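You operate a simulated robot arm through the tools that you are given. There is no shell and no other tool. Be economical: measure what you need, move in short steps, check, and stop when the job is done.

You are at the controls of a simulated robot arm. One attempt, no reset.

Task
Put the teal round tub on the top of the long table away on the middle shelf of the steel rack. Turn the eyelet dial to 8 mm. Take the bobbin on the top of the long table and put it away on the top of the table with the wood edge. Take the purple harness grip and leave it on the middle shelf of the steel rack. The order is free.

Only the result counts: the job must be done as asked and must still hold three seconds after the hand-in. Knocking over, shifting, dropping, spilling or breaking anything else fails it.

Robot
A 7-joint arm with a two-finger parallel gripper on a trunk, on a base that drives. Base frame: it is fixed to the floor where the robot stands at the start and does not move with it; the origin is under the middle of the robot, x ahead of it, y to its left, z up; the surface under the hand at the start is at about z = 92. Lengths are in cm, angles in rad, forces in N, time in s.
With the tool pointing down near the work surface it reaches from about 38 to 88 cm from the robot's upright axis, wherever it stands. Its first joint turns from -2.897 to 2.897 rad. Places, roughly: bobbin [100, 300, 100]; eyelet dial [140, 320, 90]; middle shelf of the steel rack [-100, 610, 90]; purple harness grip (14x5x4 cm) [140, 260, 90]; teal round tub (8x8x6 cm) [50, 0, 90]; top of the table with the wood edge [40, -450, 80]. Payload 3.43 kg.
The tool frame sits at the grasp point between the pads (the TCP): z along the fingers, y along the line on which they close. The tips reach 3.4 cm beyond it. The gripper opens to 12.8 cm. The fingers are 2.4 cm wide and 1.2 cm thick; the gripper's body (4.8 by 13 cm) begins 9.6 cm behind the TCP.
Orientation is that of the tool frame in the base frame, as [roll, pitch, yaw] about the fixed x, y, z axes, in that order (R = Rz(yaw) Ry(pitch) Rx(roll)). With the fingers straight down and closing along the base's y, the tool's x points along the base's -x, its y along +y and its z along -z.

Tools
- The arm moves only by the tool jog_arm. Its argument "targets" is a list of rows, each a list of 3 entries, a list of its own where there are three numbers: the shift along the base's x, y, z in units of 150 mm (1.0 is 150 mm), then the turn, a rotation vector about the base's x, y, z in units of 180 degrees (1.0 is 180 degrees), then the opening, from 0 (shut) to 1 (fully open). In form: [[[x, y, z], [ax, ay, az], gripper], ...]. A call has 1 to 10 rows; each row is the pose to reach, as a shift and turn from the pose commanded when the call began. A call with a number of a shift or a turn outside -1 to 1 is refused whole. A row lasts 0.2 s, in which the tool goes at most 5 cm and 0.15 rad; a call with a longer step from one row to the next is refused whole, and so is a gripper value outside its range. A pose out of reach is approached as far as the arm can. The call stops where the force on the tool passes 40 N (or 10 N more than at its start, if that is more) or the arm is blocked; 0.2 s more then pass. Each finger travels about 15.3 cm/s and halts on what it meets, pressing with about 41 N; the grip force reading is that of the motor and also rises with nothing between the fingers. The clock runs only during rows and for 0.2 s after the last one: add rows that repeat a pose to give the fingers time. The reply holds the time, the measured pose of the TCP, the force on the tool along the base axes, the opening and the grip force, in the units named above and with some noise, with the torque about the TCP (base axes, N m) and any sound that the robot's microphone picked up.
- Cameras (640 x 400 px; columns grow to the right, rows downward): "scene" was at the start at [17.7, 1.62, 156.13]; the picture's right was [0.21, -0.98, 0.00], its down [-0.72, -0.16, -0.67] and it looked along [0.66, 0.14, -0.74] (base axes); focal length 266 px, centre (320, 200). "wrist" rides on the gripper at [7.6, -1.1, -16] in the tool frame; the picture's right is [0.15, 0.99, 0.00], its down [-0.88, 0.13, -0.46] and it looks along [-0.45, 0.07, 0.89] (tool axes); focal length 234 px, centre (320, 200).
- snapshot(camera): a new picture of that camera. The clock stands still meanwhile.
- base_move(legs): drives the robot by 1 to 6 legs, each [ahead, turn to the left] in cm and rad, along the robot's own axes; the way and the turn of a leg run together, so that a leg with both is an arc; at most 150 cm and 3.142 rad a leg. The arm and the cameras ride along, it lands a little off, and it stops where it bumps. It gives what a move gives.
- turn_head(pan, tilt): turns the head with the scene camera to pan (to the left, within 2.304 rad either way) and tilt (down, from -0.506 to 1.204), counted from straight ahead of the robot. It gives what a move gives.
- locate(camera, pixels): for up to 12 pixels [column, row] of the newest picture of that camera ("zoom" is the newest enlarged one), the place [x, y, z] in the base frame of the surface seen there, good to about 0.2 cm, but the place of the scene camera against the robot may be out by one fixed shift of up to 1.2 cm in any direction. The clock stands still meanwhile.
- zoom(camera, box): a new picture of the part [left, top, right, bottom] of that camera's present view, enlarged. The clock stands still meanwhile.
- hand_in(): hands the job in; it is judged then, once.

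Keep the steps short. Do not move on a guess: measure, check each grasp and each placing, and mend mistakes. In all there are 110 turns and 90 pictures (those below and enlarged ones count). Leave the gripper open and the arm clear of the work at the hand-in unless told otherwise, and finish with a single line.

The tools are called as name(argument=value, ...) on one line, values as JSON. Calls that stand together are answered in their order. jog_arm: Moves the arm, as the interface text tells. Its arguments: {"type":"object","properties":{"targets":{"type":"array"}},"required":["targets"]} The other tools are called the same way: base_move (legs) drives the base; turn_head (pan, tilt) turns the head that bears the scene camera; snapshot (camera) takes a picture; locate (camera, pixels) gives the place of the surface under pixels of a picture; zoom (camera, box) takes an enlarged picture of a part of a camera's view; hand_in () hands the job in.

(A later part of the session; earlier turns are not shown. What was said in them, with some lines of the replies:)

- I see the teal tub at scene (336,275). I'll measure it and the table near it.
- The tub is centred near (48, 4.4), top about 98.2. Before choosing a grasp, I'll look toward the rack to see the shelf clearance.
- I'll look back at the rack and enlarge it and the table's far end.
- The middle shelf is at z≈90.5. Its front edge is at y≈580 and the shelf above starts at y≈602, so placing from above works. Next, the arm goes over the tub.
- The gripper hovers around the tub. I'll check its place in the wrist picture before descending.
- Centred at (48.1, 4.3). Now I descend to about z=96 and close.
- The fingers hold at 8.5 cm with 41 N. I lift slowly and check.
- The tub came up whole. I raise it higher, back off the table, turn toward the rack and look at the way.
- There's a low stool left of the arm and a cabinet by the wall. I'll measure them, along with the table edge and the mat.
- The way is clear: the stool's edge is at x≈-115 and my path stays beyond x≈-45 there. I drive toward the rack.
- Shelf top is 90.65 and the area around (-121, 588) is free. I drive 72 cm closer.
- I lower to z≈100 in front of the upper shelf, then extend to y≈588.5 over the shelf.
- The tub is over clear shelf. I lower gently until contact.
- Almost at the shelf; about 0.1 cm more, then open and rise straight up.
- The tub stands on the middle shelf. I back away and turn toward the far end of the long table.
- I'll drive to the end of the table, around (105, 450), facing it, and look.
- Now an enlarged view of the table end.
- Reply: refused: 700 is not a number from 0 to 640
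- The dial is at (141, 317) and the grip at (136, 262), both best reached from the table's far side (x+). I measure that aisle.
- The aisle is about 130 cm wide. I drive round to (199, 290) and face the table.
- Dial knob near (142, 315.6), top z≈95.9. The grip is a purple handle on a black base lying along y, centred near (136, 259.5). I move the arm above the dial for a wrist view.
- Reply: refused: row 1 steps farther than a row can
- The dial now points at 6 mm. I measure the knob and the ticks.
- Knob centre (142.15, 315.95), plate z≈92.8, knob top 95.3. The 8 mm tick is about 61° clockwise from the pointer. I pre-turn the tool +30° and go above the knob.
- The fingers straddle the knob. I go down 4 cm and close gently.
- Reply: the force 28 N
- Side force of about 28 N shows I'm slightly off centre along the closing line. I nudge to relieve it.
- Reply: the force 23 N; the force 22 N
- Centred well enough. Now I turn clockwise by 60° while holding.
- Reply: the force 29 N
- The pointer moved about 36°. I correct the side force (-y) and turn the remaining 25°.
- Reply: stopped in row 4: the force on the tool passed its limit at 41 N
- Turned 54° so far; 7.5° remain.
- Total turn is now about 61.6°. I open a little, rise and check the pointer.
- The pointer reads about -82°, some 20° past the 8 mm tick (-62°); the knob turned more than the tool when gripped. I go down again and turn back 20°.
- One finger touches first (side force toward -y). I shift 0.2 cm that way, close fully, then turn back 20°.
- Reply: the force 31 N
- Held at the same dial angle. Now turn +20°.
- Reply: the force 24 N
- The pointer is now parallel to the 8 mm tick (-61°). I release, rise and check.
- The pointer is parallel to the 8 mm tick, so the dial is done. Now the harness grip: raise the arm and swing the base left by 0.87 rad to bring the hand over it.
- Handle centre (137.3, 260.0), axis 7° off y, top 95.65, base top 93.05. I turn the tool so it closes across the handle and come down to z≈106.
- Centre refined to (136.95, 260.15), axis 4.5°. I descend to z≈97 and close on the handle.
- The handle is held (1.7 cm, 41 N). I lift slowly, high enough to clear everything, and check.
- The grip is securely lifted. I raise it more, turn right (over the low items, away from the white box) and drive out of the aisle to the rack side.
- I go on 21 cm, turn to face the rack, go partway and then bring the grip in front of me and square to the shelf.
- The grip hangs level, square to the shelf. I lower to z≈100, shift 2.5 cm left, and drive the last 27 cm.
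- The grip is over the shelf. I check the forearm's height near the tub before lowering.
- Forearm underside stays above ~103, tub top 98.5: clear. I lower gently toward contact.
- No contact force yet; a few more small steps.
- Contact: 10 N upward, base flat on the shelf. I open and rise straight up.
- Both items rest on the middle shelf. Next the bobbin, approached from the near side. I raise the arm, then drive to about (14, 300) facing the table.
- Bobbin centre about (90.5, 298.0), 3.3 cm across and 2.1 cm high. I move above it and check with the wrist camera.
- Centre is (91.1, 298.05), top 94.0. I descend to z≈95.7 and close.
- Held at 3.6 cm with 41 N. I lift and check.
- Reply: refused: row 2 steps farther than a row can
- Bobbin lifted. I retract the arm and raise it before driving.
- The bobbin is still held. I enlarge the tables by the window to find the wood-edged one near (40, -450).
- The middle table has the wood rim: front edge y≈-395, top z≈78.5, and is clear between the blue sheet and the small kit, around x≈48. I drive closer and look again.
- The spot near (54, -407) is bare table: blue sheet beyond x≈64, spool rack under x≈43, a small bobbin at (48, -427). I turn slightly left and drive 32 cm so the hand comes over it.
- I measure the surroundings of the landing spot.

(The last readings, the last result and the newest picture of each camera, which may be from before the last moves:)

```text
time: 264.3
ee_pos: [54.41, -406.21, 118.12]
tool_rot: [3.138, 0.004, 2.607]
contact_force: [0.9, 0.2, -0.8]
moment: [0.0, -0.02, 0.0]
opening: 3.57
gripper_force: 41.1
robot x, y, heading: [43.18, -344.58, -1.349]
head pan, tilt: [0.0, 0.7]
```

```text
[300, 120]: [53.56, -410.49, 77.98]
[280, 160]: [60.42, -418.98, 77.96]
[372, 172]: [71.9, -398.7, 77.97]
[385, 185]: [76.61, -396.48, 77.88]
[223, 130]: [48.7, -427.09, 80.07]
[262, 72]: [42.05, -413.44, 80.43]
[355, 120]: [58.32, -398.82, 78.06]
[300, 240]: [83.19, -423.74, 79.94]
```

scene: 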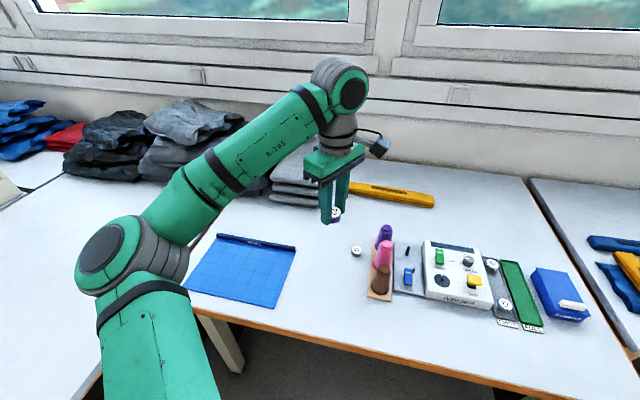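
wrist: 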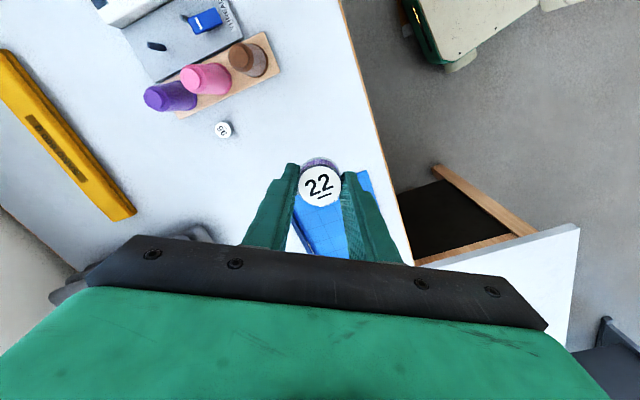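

Clear all round (55, -408). Table here is z≈78.0, so contact should come near TCP z≈81.7. I descend in stages.

jog_arm(targets=[[[0, -0.06, -0.3], [0, 0, 0], 0.15], [[0, -0.12, -0.6], [0, 0, 0], 0.15], [[0, -0.12, -0.9], [0, 0, 0], 0.15], [[0, -0.12, -1.0], [0, 0, 0], 0.15]])

jog_arm(targets=[[[0, 0, -0.3], [0, 0, 0], 0.15], [[0, 0, -0.6], [0, 0, 0], 0.15], [[0, 0, -0.9], [0, 0, 0], 0.15], [[0, 0, -1.0], [0, 0, 0], 0.15]])

snapshot(camera="scene")

```text
time: 265.3
ee_pos: [54.36, -407.78, 103.11]
tool_rot: [3.139, 0.002, 2.608]
contact_force: [-0.1, -0.6, -0.3]
moment: [0.04, 0.0, 0.04]
opening: 3.6
gripper_force: 41.2
robot x, y, heading: [43.49, -344.93, -1.345]
head pan, tilt: [0.0, 0.7]
```

```text
time: 266.3
ee_pos: [54.58, -407.89, 88.18]
tool_rot: [3.138, 0.003, 2.609]
contact_force: [-0.3, 0.1, -0.5]
moment: [-0.03, 0.04, 0.02]
opening: 3.59
gripper_force: 40.9
robot x, y, heading: [43.28, -344.76, -1.347]
head pan, tilt: [0.0, 0.7]
```

```text
24 pictures are left
```

scene: 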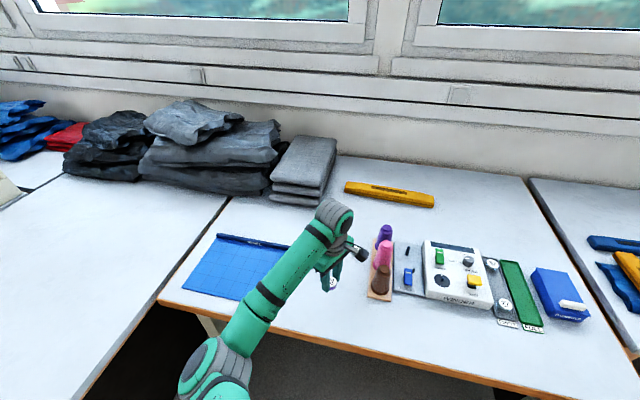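

I check that the forearm clears the table edge before the last 6 cm.

locate(camera="scene", pixels=[[240, 345], [262, 310], [290, 270], [200, 370], [320, 235], [345, 255]])

jog_arm(targets=[[[0, 0, -0.2], [0, 0, 0], 0.15], [[0, 0, -0.35], [0, 0, 0], 0.15], [[0, 0, -0.4], [0, 0, 0], 0.15]])

```text
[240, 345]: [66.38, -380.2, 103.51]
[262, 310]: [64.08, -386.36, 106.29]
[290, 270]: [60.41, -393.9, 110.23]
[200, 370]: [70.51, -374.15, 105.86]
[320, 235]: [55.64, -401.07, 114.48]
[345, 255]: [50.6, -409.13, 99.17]
```

```text
time: 267.1
ee_pos: [54.5, -407.92, 82.24]
tool_rot: [3.141, 0.003, 2.609]
contact_force: [-1.2, 1.0, -1.4]
moment: [-0.04, -0.03, -0.02]
opening: 3.56
gripper_force: 41.1
robot x, y, heading: [43.14, -344.68, -1.345]
head pan, tilt: [0.0, 0.7]
```

The forearm clears. Small steps to contact.

jog_arm(targets=[[[0, 0, -0.015], [0, 0, 0], 0.15], [[0, 0, -0.03], [0, 0, 0], 0.15]])

jog_arm(targets=[[[0, 0, -0.008], [0, 0, 0], 0.15], [[0, 0, -0.014], [0, 0, 0], 0.15]])

```text
time: 267.7
ee_pos: [54.33, -407.84, 81.64]
tool_rot: [3.141, 0.003, 2.606]
contact_force: [0.0, 0.2, -0.1]
moment: [0.0, 0.01, -0.02]
opening: 3.6
gripper_force: 40.6
robot x, y, heading: [43.49, -344.83, -1.347]
head pan, tilt: [0.0, 0.7]
```

```text
time: 268.3
ee_pos: [54.3, -407.94, 81.66]
tool_rot: [-3.141, 0.003, 2.605]
contact_force: [-5.9, 4.0, 21.0]
moment: [0.22, 0.18, 0.0]
opening: 3.57
gripper_force: 41.1
robot x, y, heading: [43.44, -344.51, -1.348]
head pan, tilt: [0.0, 0.7]
```

Contact: 21 N upward. I relieve 0.15 cm, open, and rise straight up.

jog_arm(targets=[[[0, 0, 0.01], [0, 0, 0], 0.2], [[0, 0, 0.01], [0, 0, 0], 0.4], [[0, 0, 0.01], [0, 0, 0], 0.5], [[0, 0, 0.2], [0, 0, 0], 0.5], [[0, 0, 0.5], [0, 0, 0], 0.5], [[0, 0, 0.8], [0, 0, 0], 0.5], [[0, 0, 1.0], [0, 0, 0], 0.5]])

jog_arm(targets=[[[0, 0, 0.3], [0, 0, 0], 0.6], [[0, 0, 0.6], [0, 0, 0], 0.8], [[0, 0, 0.9], [0, 0, 0], 1], [[0, 0, 1.0], [0, 0, 0], 1]])

snapshot(camera="wrist")

base_move(legs=[[-50, 0]])

snapshot(camera="scene")

```text
time: 269.9
ee_pos: [54.41, -407.95, 96.41]
tool_rot: [3.139, 0.003, 2.608]
contact_force: [-0.2, 0.0, -0.8]
moment: [-0.03, -0.01, -0.02]
opening: 6.37
gripper_force: 0.0
robot x, y, heading: [43.29, -345.0, -1.347]
head pan, tilt: [0.0, 0.7]
```

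```text
time: 270.9
ee_pos: [54.42, -407.8, 111.42]
tool_rot: [3.14, 0.002, 2.609]
contact_force: [-0.9, -0.5, -0.1]
moment: [0.04, 0.02, 0.0]
opening: 12.81
gripper_force: 0.1
robot x, y, heading: [43.12, -344.56, -1.347]
head pan, tilt: [0.0, 0.7]
```

```text
23 pictures are left
```

wrist: 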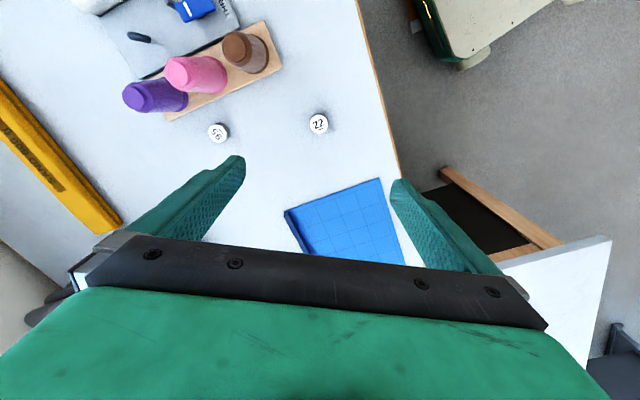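

```text
time: 273.9
ee_pos: [43.55, -358.48, 111.39]
tool_rot: [3.141, 0.003, 2.617]
contact_force: [0.3, -0.1, -0.2]
moment: [0.01, -0.02, -0.01]
opening: 12.79
gripper_force: 0.1
robot x, y, heading: [31.73, -295.75, -1.337]
head pan, tilt: [0.0, 0.7]
```

```text
22 pictures are left
```

scene: 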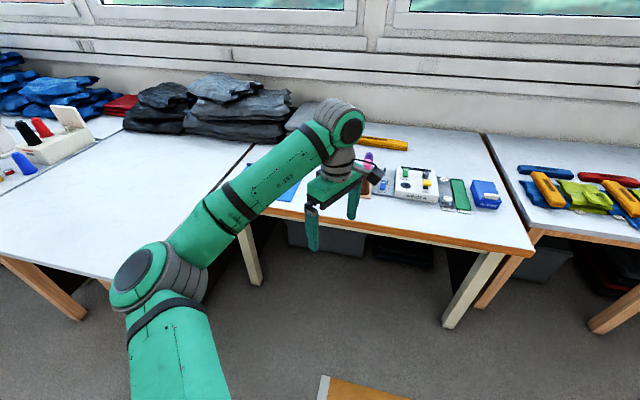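

The bobbin stands upright on the wood-edged table. The tub and grip are on the middle shelf and the dial points to 8 mm. The gripper is open and clear, so I hand in.

hand_in()

```text
The job is handed in.
```

The job is handed in: tub and purple grip on the rack's middle shelf, eyelet dial at 8 mm, bobbin on the wood-edged table.
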